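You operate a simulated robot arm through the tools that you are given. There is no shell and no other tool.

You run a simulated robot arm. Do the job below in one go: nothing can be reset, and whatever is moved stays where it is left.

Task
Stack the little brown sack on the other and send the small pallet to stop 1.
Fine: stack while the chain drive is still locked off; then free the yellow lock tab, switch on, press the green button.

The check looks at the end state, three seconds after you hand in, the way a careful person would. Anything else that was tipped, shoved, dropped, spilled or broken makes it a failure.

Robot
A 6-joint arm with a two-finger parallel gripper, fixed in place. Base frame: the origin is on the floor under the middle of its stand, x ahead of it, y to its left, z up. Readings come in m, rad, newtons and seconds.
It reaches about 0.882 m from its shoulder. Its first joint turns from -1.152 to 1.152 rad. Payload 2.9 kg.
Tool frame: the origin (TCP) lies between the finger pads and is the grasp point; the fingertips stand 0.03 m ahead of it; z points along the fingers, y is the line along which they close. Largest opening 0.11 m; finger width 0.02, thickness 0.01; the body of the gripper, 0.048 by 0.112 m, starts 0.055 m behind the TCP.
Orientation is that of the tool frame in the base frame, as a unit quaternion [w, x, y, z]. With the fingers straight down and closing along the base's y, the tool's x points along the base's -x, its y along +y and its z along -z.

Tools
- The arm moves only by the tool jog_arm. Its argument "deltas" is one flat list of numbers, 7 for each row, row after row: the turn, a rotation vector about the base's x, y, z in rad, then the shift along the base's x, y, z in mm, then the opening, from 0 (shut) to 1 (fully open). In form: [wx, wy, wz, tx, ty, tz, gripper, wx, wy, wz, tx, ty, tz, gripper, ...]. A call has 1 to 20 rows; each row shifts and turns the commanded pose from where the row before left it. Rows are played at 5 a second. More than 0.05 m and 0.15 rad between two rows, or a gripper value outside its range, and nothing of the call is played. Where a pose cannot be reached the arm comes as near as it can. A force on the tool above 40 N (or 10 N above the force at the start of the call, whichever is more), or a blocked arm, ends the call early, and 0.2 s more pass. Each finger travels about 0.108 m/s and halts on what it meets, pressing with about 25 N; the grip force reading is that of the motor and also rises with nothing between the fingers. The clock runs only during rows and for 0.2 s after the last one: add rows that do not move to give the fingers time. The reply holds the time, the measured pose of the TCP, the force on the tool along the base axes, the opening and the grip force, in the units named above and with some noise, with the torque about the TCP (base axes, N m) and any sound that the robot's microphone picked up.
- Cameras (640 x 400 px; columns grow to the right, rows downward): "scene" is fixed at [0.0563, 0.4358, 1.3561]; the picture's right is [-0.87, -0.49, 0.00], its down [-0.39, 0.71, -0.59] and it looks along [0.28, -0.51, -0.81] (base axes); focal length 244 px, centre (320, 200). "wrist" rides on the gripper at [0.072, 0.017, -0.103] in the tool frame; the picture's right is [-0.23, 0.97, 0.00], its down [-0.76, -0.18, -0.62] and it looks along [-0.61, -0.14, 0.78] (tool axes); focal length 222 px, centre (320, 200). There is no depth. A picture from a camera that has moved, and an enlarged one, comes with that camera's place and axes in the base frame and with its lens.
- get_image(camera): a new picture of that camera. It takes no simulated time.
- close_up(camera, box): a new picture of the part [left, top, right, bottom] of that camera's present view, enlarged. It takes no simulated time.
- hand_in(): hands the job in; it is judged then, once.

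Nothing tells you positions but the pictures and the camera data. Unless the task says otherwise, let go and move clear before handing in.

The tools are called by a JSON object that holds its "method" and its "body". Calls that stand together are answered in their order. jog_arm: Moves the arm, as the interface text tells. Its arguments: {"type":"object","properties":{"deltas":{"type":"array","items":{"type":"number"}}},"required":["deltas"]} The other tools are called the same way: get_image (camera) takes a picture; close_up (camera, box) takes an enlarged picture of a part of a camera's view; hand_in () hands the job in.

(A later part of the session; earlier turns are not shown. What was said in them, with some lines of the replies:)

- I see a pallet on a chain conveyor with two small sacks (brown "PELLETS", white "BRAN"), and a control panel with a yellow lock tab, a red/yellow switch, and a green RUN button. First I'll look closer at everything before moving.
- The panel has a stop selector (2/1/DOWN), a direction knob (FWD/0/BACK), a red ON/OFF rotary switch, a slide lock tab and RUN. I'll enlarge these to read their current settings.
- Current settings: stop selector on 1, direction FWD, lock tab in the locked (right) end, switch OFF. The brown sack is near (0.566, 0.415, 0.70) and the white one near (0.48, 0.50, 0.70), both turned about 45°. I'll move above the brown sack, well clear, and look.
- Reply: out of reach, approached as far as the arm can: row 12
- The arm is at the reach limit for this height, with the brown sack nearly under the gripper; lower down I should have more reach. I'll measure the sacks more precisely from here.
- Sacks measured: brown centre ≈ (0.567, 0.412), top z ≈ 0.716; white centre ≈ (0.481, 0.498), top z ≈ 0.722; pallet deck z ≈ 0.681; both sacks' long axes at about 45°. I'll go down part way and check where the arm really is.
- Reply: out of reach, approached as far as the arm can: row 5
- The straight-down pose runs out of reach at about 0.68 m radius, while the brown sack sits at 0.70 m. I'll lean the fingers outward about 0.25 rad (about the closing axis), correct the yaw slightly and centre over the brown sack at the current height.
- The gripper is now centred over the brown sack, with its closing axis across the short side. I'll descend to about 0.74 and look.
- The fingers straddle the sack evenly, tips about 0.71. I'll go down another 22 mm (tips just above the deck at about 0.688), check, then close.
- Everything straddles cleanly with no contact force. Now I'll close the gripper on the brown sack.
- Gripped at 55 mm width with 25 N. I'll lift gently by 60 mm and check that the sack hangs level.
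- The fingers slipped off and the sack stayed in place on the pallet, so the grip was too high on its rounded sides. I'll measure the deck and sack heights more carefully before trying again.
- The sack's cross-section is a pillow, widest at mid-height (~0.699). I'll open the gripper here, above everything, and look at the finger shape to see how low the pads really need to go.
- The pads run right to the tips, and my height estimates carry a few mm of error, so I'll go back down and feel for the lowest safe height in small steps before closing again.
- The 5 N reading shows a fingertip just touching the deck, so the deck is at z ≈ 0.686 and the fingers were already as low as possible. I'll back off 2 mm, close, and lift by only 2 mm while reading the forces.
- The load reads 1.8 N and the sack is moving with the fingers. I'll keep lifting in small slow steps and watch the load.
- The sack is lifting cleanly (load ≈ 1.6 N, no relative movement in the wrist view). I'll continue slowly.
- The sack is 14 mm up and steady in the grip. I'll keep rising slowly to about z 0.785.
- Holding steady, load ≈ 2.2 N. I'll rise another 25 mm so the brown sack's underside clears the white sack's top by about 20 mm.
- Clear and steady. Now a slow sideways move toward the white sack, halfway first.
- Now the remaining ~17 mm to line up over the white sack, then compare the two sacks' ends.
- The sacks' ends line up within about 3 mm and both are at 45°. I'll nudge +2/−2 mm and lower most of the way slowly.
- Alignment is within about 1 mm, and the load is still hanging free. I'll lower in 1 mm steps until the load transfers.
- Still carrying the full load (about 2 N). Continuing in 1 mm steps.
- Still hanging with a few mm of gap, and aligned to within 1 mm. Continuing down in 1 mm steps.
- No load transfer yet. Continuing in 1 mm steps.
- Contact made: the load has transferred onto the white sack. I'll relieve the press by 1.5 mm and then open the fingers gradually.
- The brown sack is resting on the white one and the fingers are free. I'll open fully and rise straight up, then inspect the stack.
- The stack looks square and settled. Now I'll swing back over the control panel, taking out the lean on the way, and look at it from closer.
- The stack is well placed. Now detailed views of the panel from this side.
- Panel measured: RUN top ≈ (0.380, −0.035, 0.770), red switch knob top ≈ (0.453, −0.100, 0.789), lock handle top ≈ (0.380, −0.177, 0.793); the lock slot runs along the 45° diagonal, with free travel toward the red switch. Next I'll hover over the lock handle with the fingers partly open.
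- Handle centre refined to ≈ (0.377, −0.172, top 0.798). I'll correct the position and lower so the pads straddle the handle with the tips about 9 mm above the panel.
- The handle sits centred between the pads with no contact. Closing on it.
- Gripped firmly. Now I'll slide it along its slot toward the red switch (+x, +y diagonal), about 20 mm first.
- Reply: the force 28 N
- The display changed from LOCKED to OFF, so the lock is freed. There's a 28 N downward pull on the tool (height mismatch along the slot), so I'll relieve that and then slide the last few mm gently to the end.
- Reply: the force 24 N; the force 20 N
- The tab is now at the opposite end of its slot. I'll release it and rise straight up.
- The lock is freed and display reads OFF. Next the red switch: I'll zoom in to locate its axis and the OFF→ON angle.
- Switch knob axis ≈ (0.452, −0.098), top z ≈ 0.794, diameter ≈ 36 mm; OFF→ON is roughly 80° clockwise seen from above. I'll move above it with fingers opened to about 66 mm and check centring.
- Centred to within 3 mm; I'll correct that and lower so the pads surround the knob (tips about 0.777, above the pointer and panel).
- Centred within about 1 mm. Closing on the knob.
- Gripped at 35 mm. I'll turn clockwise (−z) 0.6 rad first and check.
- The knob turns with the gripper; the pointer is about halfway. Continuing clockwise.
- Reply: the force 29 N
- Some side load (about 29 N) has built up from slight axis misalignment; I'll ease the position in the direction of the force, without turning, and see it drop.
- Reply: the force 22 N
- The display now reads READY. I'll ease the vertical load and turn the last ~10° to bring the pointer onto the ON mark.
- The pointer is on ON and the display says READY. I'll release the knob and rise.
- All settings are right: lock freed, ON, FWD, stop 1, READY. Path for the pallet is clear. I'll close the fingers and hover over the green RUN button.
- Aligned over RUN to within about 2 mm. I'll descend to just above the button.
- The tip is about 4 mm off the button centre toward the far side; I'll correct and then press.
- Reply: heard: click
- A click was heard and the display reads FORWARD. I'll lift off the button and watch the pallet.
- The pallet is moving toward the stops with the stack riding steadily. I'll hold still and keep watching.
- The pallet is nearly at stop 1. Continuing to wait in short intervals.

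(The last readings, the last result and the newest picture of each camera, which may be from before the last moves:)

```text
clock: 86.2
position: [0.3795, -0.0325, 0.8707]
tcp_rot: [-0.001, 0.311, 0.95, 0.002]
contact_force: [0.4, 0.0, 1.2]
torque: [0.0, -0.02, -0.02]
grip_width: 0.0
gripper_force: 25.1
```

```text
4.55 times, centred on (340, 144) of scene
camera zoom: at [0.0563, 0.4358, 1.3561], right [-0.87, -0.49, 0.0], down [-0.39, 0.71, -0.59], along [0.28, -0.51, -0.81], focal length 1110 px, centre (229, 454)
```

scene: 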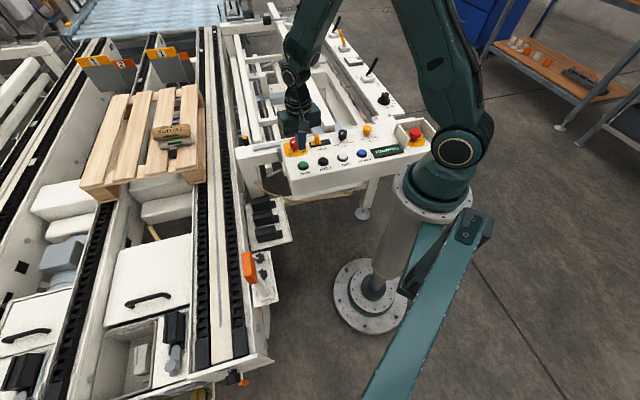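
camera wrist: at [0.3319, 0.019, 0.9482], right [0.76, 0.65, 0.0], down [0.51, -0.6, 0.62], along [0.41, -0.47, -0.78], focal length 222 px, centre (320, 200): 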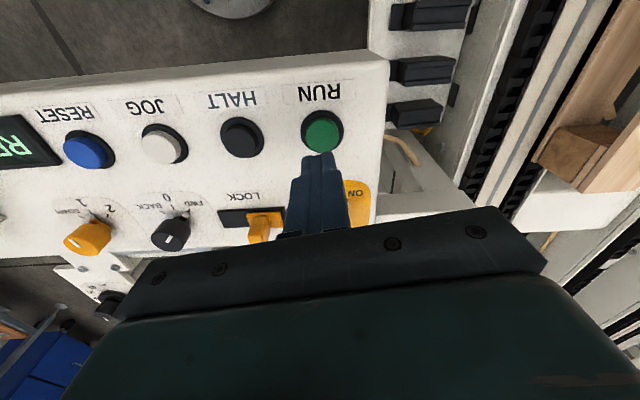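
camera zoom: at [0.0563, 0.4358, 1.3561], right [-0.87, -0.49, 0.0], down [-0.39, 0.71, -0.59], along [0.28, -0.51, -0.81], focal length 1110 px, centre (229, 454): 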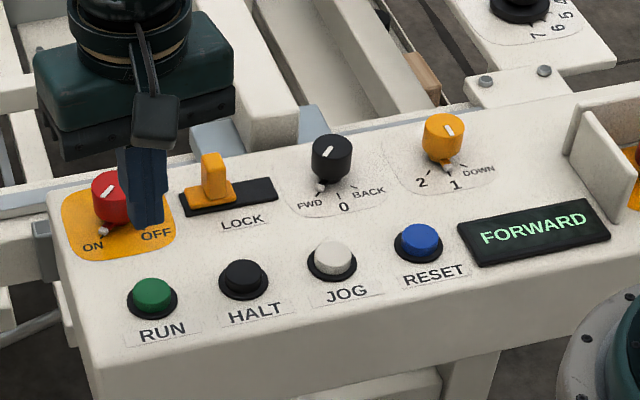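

{"method": "close_up", "body": {"camera": "scene", "box": [140, 50, 200, 110]}}

{"method": "close_up", "body": {"camera": "scene", "box": [90, 40, 190, 100]}}

{"method": "get_image", "body": {"camera": "wrist"}}

```text
6.67 times, centred on (170, 80) of scene
camera zoom: at [0.0563, 0.4358, 1.3561], right [-0.87, -0.49, 0.0], down [-0.39, 0.71, -0.59], along [0.28, -0.51, -0.81], focal length 1628 px, centre (1320, 1000)
```

zoom: 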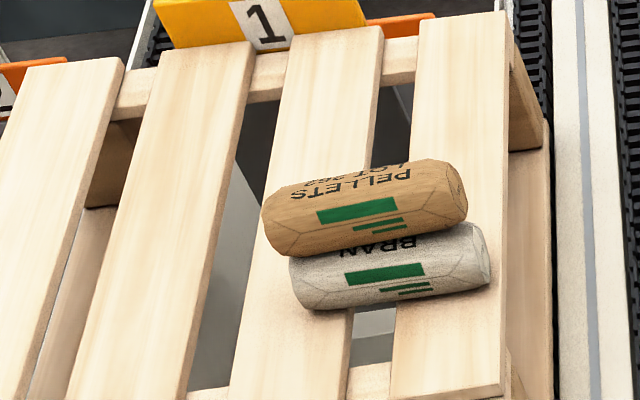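

```text
6.40 times, centred on (140, 70) of scene
camera zoom: at [0.0563, 0.4358, 1.3561], right [-0.87, -0.49, 0.0], down [-0.39, 0.71, -0.59], along [0.28, -0.51, -0.81], focal length 1562 px, centre (1472, 1032)
```

zoom: 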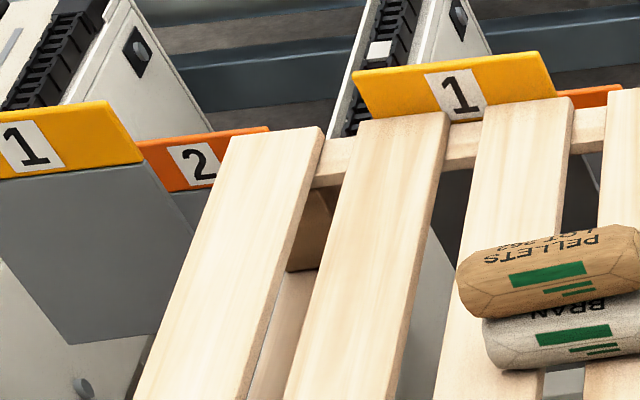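

```text
taken
camera wrist: at [0.331, 0.0231, 0.9748], right [0.76, 0.65, 0.0], down [0.51, -0.6, 0.62], along [0.41, -0.47, -0.78], focal length 222 px, centre (320, 200)
```

wrist: 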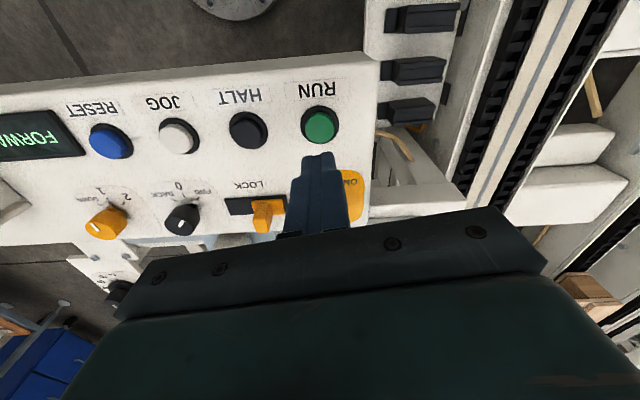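

The pallet has reached the "1" paddle with the stack intact. I'll wait a bit longer to see whether it settles and the drive state changes.

{"method": "jog_arm", "body": {"deltas": [0, 0, 0, 0, 0, 0, 0, 0, 0, 0, 0, 0, 0, 0, 0, 0, 0, 0, 0, 0, 0, 0, 0, 0, 0, 0, 0, 0, 0, 0, 0, 0, 0, 0, 0]}}

{"method": "close_up", "body": {"camera": "scene", "box": [50, 30, 240, 200]}}

{"method": "close_up", "body": {"camera": "scene", "box": [140, 50, 200, 110]}}

{"method": "close_up", "body": {"camera": "scene", "box": [270, 100, 410, 188]}}

```text
clock: 87.4
position: [0.3798, -0.0328, 0.8698]
tcp_rot: [0.001, 0.311, 0.951, 0.002]
contact_force: [-0.6, -0.6, -0.3]
torque: [0.04, 0.05, 0.02]
grip_width: 0.0
gripper_force: 25.2
```

```text
2.35 times, centred on (145, 115) of scene
camera zoom: at [0.0563, 0.4358, 1.3561], right [-0.87, -0.49, 0.0], down [-0.39, 0.71, -0.59], along [0.28, -0.51, -0.81], focal length 574 px, centre (732, 400)
```

zoom: 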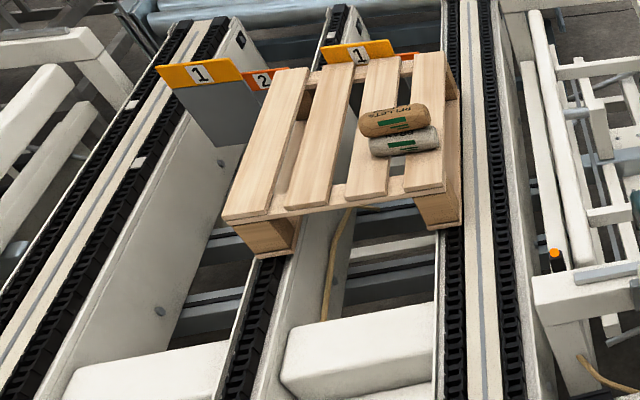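

```text
6.67 times, centred on (170, 80) of scene
camera zoom: at [0.0563, 0.4358, 1.3561], right [-0.87, -0.49, 0.0], down [-0.39, 0.71, -0.59], along [0.28, -0.51, -0.81], focal length 1628 px, centre (1320, 1000)
```

zoom: 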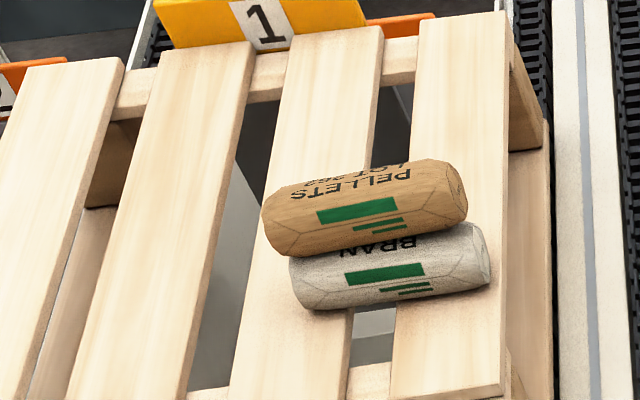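

```text
4.55 times, centred on (340, 144) of scene
camera zoom: at [0.0563, 0.4358, 1.3561], right [-0.87, -0.49, 0.0], down [-0.39, 0.71, -0.59], along [0.28, -0.51, -0.81], focal length 1110 px, centre (229, 454)
```

zoom: 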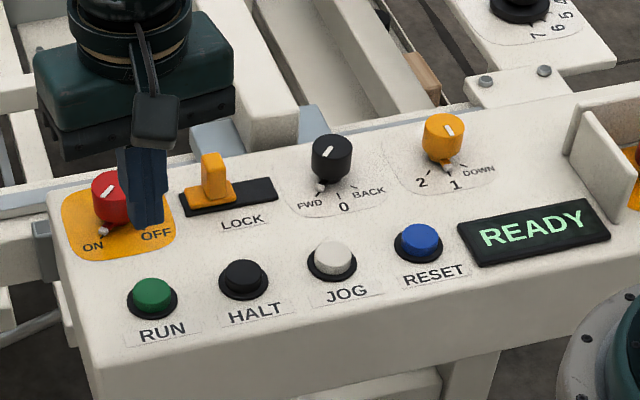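

The drive stopped by itself (READY) with the pallet at rest against stop 1 and the sacks still stacked. I'll raise the arm clear and do a final check.

{"method": "jog_arm", "body": {"deltas": [0, 0, 0, 0, 0, 20, 0.2, 0, 0, 0, 0, 0, 30, 0.4, 0, 0, 0, 0, 0, 30, 0.6, 0, 0, 0, 0, 0, 30, 0.6, 0, 0, 0, 0, 0, 20, 0.6, 0, 0, 0, 0, 0, 0, 0.6, 0, 0, 0, 0, 0, 0, 0.6, 0, 0, 0, 0, 0, 0, 0.6]}}

{"method": "get_image", "body": {"camera": "scene"}}

{"method": "close_up", "body": {"camera": "scene", "box": [140, 50, 200, 110]}}

{"method": "close_up", "body": {"camera": "scene", "box": [270, 100, 410, 188]}}

```text
clock: 89.2
position: [0.3795, -0.0338, 1.0031]
tcp_rot: [-0.001, 0.311, 0.95, 0.002]
contact_force: [-0.4, 0.4, -0.2]
torque: [-0.02, 0.03, -0.01]
grip_width: 0.0658
gripper_force: 0.1
```

```text
taken
```

scene: 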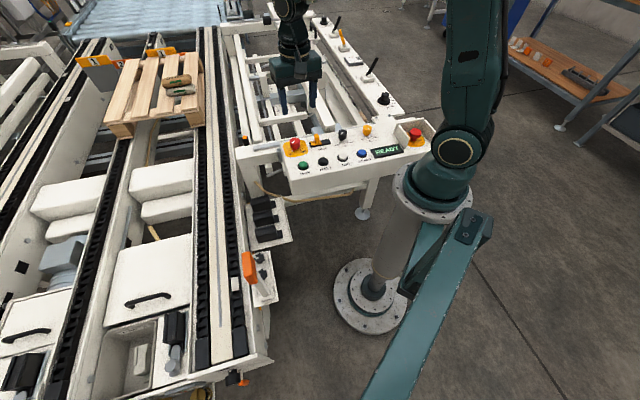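

```text
6.67 times, centred on (170, 80) of scene
camera zoom: at [0.0563, 0.4358, 1.3561], right [-0.87, -0.49, 0.0], down [-0.39, 0.71, -0.59], along [0.28, -0.51, -0.81], focal length 1628 px, centre (1320, 1000)
```

zoom: 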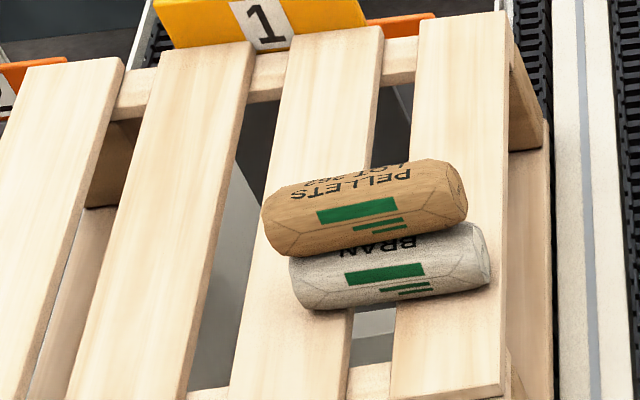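

```text
4.55 times, centred on (340, 144) of scene
camera zoom: at [0.0563, 0.4358, 1.3561], right [-0.87, -0.49, 0.0], down [-0.39, 0.71, -0.59], along [0.28, -0.51, -0.81], focal length 1110 px, centre (229, 454)
```

zoom: 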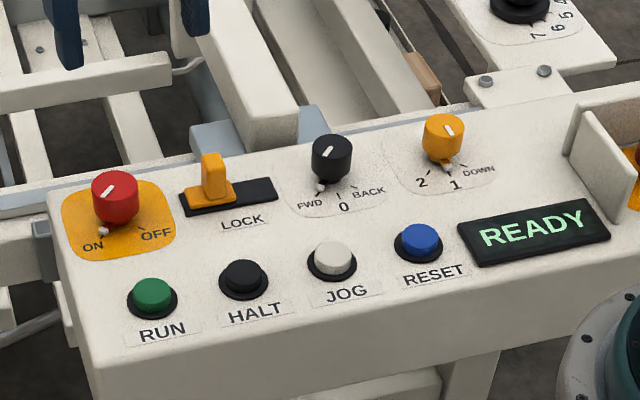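

The brown sack sits on the white one, the pallet is at rest against stop 1, and the drive has stopped and reads READY. The arm is clear with the fingers open, and I see nothing else disturbed, so I'm handing in.

{"method": "hand_in", "body": {}}

```text
The job is handed in.
```

The brown PELLETS sack is stacked on the white BRAN sack, and the pallet is resting against stop 1. I handed the job in; the check has not reported a result.

- **Stacking:** I did this while the drive was still locked. My first grip slipped off the brown sack before it left the deck, and the sack did not move. The second, slower lift held, and I set it down within about 1 mm of centred.
- **Fingertip touch:** While finding the right grip height, one fingertip touched the pallet deck lightly (about 5 N). It moved nothing.
- **Controls:** I slid the yellow lock tab to the far end of its slot, turned the red switch to ON and pressed the green RUN button. The stop selector was already on 1 and the direction on FWD, so I left both alone.
- **End state:** The pallet ran forward, and the drive stopped itself when it reached stop 1. The display reads READY. The sacks stayed stacked during the ride, and I saw nothing else disturbed.

The arm is raised clear of the panel with the fingers open.
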